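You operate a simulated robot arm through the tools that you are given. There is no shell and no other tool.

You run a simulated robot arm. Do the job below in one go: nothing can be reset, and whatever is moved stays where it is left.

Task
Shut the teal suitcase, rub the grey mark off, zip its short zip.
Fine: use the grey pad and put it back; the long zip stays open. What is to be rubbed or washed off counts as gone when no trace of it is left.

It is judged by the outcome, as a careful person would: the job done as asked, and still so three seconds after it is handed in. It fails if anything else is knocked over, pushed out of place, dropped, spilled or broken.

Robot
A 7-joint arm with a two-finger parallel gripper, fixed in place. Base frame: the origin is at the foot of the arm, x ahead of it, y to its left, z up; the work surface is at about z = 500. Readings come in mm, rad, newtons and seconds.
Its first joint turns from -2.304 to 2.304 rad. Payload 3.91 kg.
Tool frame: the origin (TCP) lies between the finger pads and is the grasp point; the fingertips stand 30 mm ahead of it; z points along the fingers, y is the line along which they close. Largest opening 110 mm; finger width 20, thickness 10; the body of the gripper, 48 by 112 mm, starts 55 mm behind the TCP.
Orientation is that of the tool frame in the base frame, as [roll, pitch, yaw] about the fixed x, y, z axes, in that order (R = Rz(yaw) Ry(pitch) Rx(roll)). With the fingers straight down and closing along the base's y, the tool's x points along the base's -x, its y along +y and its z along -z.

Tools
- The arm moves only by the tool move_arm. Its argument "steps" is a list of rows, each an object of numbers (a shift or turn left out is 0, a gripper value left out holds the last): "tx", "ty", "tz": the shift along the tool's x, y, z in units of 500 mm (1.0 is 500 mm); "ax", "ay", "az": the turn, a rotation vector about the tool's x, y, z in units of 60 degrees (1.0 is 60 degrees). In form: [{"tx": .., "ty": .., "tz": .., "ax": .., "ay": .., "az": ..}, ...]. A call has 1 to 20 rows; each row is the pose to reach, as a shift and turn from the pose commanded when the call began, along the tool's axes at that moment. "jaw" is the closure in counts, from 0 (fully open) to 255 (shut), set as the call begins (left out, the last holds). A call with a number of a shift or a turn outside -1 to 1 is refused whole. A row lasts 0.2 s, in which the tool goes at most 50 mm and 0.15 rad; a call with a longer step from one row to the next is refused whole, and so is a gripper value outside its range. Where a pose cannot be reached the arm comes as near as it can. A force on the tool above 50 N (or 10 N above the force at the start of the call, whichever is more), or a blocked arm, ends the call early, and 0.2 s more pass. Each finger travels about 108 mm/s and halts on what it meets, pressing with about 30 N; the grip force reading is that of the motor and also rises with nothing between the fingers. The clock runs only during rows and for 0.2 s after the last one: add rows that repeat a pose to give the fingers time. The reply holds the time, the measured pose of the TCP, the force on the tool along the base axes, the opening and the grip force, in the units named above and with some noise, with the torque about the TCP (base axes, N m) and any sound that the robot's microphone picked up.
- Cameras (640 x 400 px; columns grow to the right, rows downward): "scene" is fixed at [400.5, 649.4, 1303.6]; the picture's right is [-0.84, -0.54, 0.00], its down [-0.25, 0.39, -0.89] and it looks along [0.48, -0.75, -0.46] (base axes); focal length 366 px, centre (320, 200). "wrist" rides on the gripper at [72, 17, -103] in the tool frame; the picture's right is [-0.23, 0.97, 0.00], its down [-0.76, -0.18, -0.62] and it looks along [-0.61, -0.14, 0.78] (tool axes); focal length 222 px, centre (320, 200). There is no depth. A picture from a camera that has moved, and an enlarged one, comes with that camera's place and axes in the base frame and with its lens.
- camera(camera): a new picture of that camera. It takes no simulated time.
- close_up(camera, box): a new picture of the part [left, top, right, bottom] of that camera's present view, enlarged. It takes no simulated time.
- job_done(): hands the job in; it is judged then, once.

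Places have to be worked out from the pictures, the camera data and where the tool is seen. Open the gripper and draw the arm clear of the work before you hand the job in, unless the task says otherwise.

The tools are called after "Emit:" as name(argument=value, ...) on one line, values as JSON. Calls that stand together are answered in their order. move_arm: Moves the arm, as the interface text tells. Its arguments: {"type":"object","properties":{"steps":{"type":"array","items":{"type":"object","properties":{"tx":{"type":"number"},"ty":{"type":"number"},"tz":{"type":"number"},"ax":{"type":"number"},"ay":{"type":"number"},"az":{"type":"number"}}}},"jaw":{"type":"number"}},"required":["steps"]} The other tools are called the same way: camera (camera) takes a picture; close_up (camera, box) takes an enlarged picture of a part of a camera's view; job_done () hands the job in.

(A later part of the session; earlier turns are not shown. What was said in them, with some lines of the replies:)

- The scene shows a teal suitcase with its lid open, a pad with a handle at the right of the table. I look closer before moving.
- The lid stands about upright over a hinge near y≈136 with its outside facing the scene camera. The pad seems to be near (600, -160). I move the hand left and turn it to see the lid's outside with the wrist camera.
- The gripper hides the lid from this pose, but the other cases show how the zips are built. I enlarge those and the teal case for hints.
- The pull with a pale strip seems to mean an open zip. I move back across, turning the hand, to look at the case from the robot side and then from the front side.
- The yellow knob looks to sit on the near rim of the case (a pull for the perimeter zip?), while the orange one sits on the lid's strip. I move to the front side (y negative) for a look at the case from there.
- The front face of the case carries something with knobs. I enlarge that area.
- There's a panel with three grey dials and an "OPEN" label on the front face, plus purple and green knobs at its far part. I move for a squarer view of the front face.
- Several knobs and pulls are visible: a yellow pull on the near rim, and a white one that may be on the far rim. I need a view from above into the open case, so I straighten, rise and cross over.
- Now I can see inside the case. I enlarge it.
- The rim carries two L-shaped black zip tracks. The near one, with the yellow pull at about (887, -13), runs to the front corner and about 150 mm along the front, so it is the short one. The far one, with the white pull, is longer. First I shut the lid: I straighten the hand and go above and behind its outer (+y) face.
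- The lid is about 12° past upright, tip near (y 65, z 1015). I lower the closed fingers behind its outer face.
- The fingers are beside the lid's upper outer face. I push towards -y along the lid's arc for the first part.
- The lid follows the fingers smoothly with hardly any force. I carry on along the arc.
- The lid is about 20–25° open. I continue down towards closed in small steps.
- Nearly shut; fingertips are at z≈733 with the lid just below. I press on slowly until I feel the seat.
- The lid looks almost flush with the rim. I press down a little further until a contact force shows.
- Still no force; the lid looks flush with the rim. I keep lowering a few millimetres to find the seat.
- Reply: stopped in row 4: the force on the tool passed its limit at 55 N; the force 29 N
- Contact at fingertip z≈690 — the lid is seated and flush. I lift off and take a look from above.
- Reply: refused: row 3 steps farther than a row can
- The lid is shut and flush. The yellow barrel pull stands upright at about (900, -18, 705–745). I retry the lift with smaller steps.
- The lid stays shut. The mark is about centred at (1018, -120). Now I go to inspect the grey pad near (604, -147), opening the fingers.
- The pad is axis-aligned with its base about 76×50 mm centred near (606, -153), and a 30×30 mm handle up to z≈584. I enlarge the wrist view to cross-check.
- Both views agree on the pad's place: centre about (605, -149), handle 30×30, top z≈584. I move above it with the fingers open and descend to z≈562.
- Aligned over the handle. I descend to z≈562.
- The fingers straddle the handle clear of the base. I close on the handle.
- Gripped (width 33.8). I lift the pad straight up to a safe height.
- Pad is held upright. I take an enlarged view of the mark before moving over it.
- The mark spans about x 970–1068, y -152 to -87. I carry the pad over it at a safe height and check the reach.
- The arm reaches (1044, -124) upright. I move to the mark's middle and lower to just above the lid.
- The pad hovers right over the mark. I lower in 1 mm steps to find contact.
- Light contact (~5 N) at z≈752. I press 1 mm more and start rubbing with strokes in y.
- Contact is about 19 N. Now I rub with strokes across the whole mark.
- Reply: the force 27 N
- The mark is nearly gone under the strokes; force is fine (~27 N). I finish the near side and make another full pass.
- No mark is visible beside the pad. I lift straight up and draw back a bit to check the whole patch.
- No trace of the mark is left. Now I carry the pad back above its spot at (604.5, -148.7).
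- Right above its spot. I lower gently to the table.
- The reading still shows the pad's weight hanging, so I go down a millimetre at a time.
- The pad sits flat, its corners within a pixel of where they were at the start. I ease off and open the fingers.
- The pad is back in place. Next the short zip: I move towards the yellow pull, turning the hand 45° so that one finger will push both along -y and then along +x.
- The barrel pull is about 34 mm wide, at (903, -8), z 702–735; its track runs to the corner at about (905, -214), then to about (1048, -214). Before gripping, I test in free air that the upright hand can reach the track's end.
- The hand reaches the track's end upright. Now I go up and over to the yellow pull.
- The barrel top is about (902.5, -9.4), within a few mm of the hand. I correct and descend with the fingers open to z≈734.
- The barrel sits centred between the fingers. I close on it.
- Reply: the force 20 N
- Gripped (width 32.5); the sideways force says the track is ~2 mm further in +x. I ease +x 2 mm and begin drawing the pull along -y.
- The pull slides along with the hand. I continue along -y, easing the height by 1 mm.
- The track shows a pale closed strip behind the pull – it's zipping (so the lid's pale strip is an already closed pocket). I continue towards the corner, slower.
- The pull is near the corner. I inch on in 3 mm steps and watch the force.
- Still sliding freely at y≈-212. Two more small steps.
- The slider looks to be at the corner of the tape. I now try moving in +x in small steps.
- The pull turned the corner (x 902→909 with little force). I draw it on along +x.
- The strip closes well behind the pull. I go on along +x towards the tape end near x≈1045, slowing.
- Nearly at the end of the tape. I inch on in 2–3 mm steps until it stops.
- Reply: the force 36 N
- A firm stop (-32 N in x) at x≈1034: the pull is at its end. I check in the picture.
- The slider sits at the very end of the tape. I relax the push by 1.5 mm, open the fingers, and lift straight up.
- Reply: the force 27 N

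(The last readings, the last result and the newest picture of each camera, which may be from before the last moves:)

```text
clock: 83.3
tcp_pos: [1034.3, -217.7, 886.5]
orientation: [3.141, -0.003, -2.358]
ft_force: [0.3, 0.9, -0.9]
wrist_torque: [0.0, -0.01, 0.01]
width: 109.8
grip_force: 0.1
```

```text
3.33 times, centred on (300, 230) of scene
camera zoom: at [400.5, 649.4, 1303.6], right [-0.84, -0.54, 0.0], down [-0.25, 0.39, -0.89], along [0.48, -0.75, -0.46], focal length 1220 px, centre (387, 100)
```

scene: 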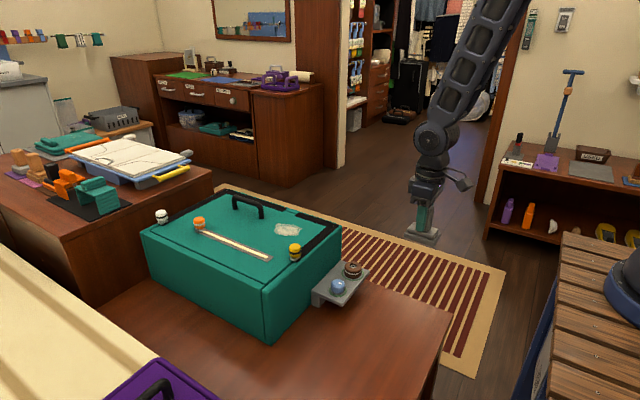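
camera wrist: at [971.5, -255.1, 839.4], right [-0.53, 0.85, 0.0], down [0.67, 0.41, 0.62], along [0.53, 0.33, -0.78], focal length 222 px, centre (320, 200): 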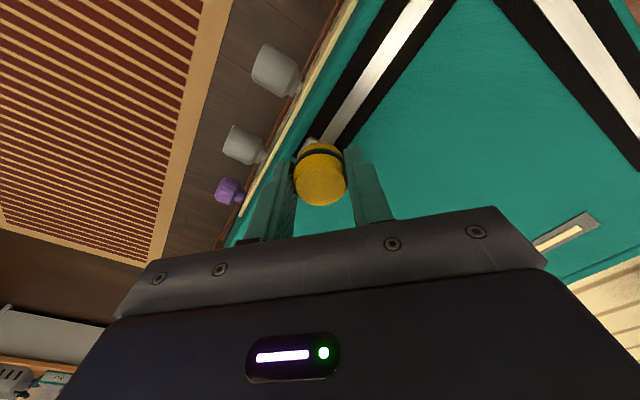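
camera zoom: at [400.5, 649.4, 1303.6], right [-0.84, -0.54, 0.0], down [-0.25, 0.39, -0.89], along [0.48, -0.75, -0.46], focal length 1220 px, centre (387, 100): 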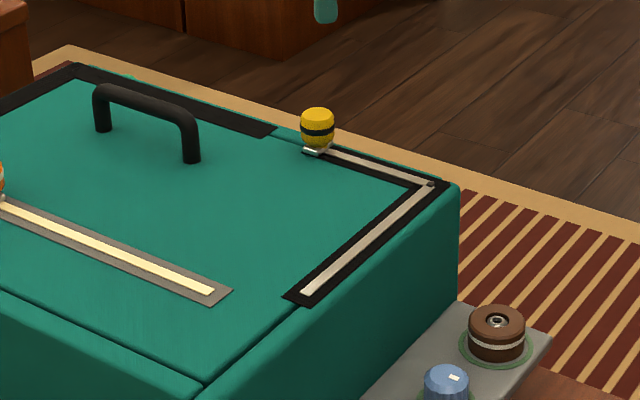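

The short zip is closed along its whole length, the lid is shut and clean, and the far zip is still open. I draw the arm clear and check the whole scene.

Emit:
move_arm(steps=[{"tx": 0.0378, "ty": 0.0708, "tz": -0.0326}, {"tx": 0.0755, "ty": 0.1417, "tz": -0.0652}, {"tx": 0.1133, "ty": 0.2125, "tz": -0.0978}, {"tx": 0.151, "ty": 0.2834, "tz": -0.1304}, {"tx": 0.1888, "ty": 0.3542, "tz": -0.163}, {"tx": 0.2266, "ty": 0.425, "tz": -0.1956}, {"tx": 0.2643, "ty": 0.4959, "tz": -0.2282}, {"tx": 0.3021, "ty": 0.5667, "tz": -0.2608}, {"tx": 0.3398, "ty": 0.6376, "tz": -0.2934}, {"tx": 0.3776, "ty": 0.7084, "tz": -0.326}])

Emit:
camera(camera="scene")

Emit:
close_up(camera="scene", box=[130, 170, 350, 350])

Emit:
camera(camera="wrist")

```text
clock: 85.5
tcp_pos: [650.4, -98.8, 1048.5]
orientation: [-3.14, -0.002, -2.36]
ft_force: [0.4, -0.3, -0.4]
wrist_torque: [0.04, 0.01, 0.0]
width: 110.2
grip_force: 0.0
```

```text
taken
```

scene: 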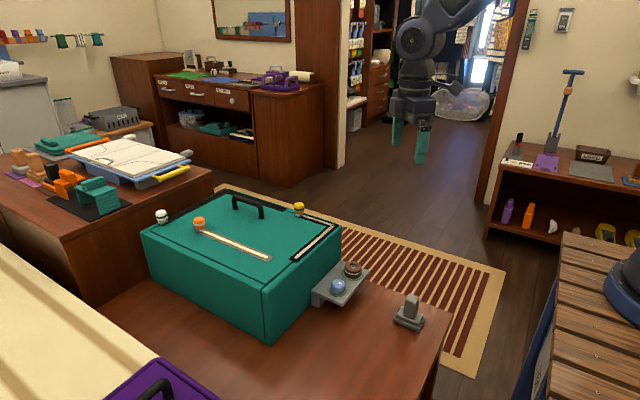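

```text
2.22 times, centred on (240, 260) of scene
camera zoom: at [400.5, 649.4, 1303.6], right [-0.84, -0.54, 0.0], down [-0.25, 0.39, -0.89], along [0.48, -0.75, -0.46], focal length 813 px, centre (498, 67)
```

zoom: 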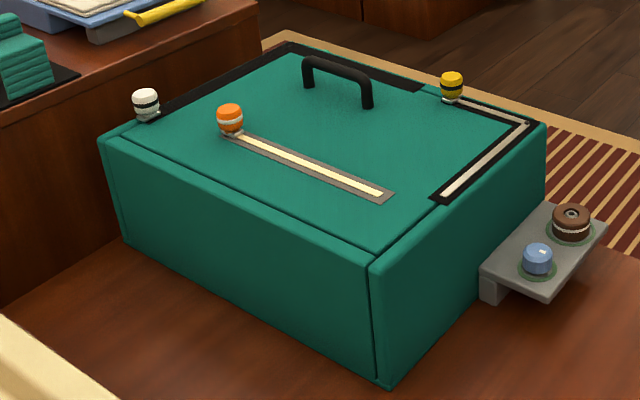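

```text
taken
camera wrist: at [587.3, -138.1, 1152.1], right [-0.53, 0.85, 0.0], down [0.67, 0.41, 0.62], along [0.53, 0.33, -0.78], focal length 222 px, centre (320, 200)
```

wrist: 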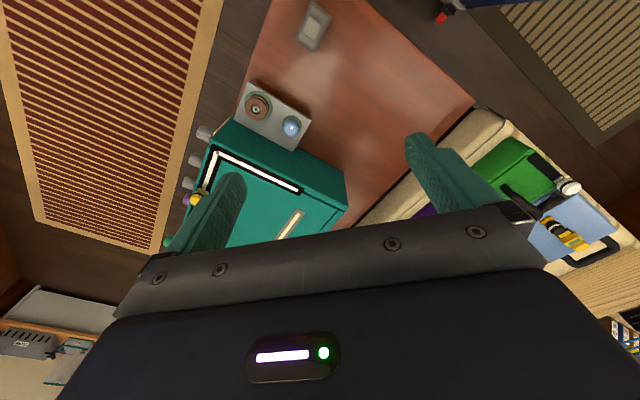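

Everything stands as it should; the pad is back and the lid is shut. One last enlarged look at where the mark was, for any faint trace.

Emit:
close_up(camera="scene", box=[262, 205, 322, 250])

Emit:
close_up(camera="wrist", box=[180, 100, 360, 250])

```text
8.89 times, centred on (292, 228) of scene
camera zoom: at [400.5, 649.4, 1303.6], right [-0.84, -0.54, 0.0], down [-0.25, 0.39, -0.89], along [0.48, -0.75, -0.46], focal length 3253 px, centre (569, -44)
```

zoom: 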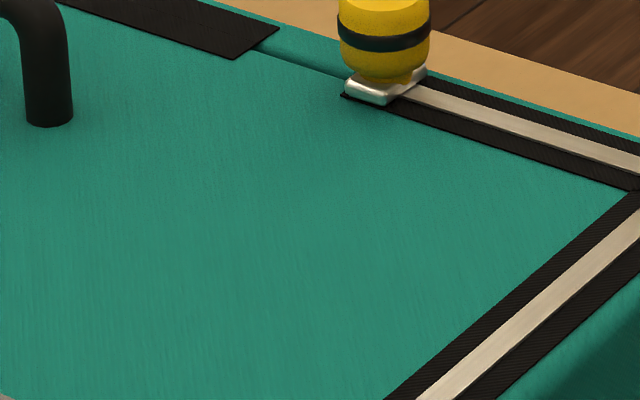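

```text
2.67 times, centred on (270, 175) of wrist
camera zoom: at [587.3, -138.1, 1152.1], right [-0.53, 0.85, 0.0], down [0.67, 0.41, 0.62], along [0.53, 0.33, -0.78], focal length 592 px, centre (453, 267)
```

zoom: 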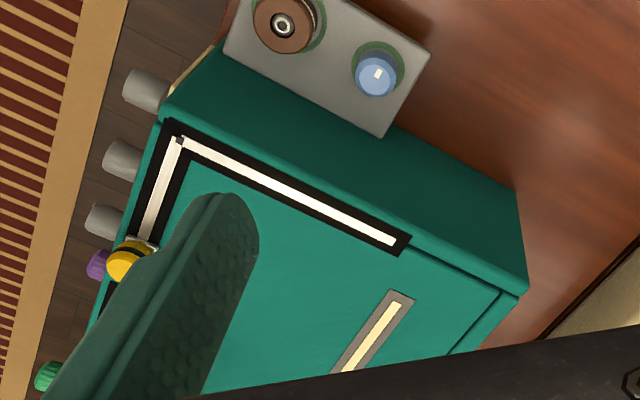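

No trace of the mark is left, the short zip is fully closed, the long zip is still open, the pad is back in place and the arm is clear with the gripper open. I hand the job in.

Emit:
job_done()

```text
The job is handed in.
```

The teal suitcase is shut, the grey mark is rubbed off and the short zip is closed. The job is handed in; I got no verdict back.

- **Lid:** it sits flush with the rim and stayed shut after the arm left it.
- **Mark:** I rubbed it with the grey pad. Enlarged pictures from the fixed camera show no trace left.
- **Pad:** it is back in its original spot, within about a millimetre.
- **Zips:** I took the near rim zip with the yellow pull as the short one. I ran it round the corner to a firm stop at its end. The far rim zip with the white pull is still open.
- **Lid strip:** the strip with the orange pull on top of the lid looked already closed, so I left it alone.

In the last pictures nothing else looked moved. The arm is clear of the work with the gripper open.
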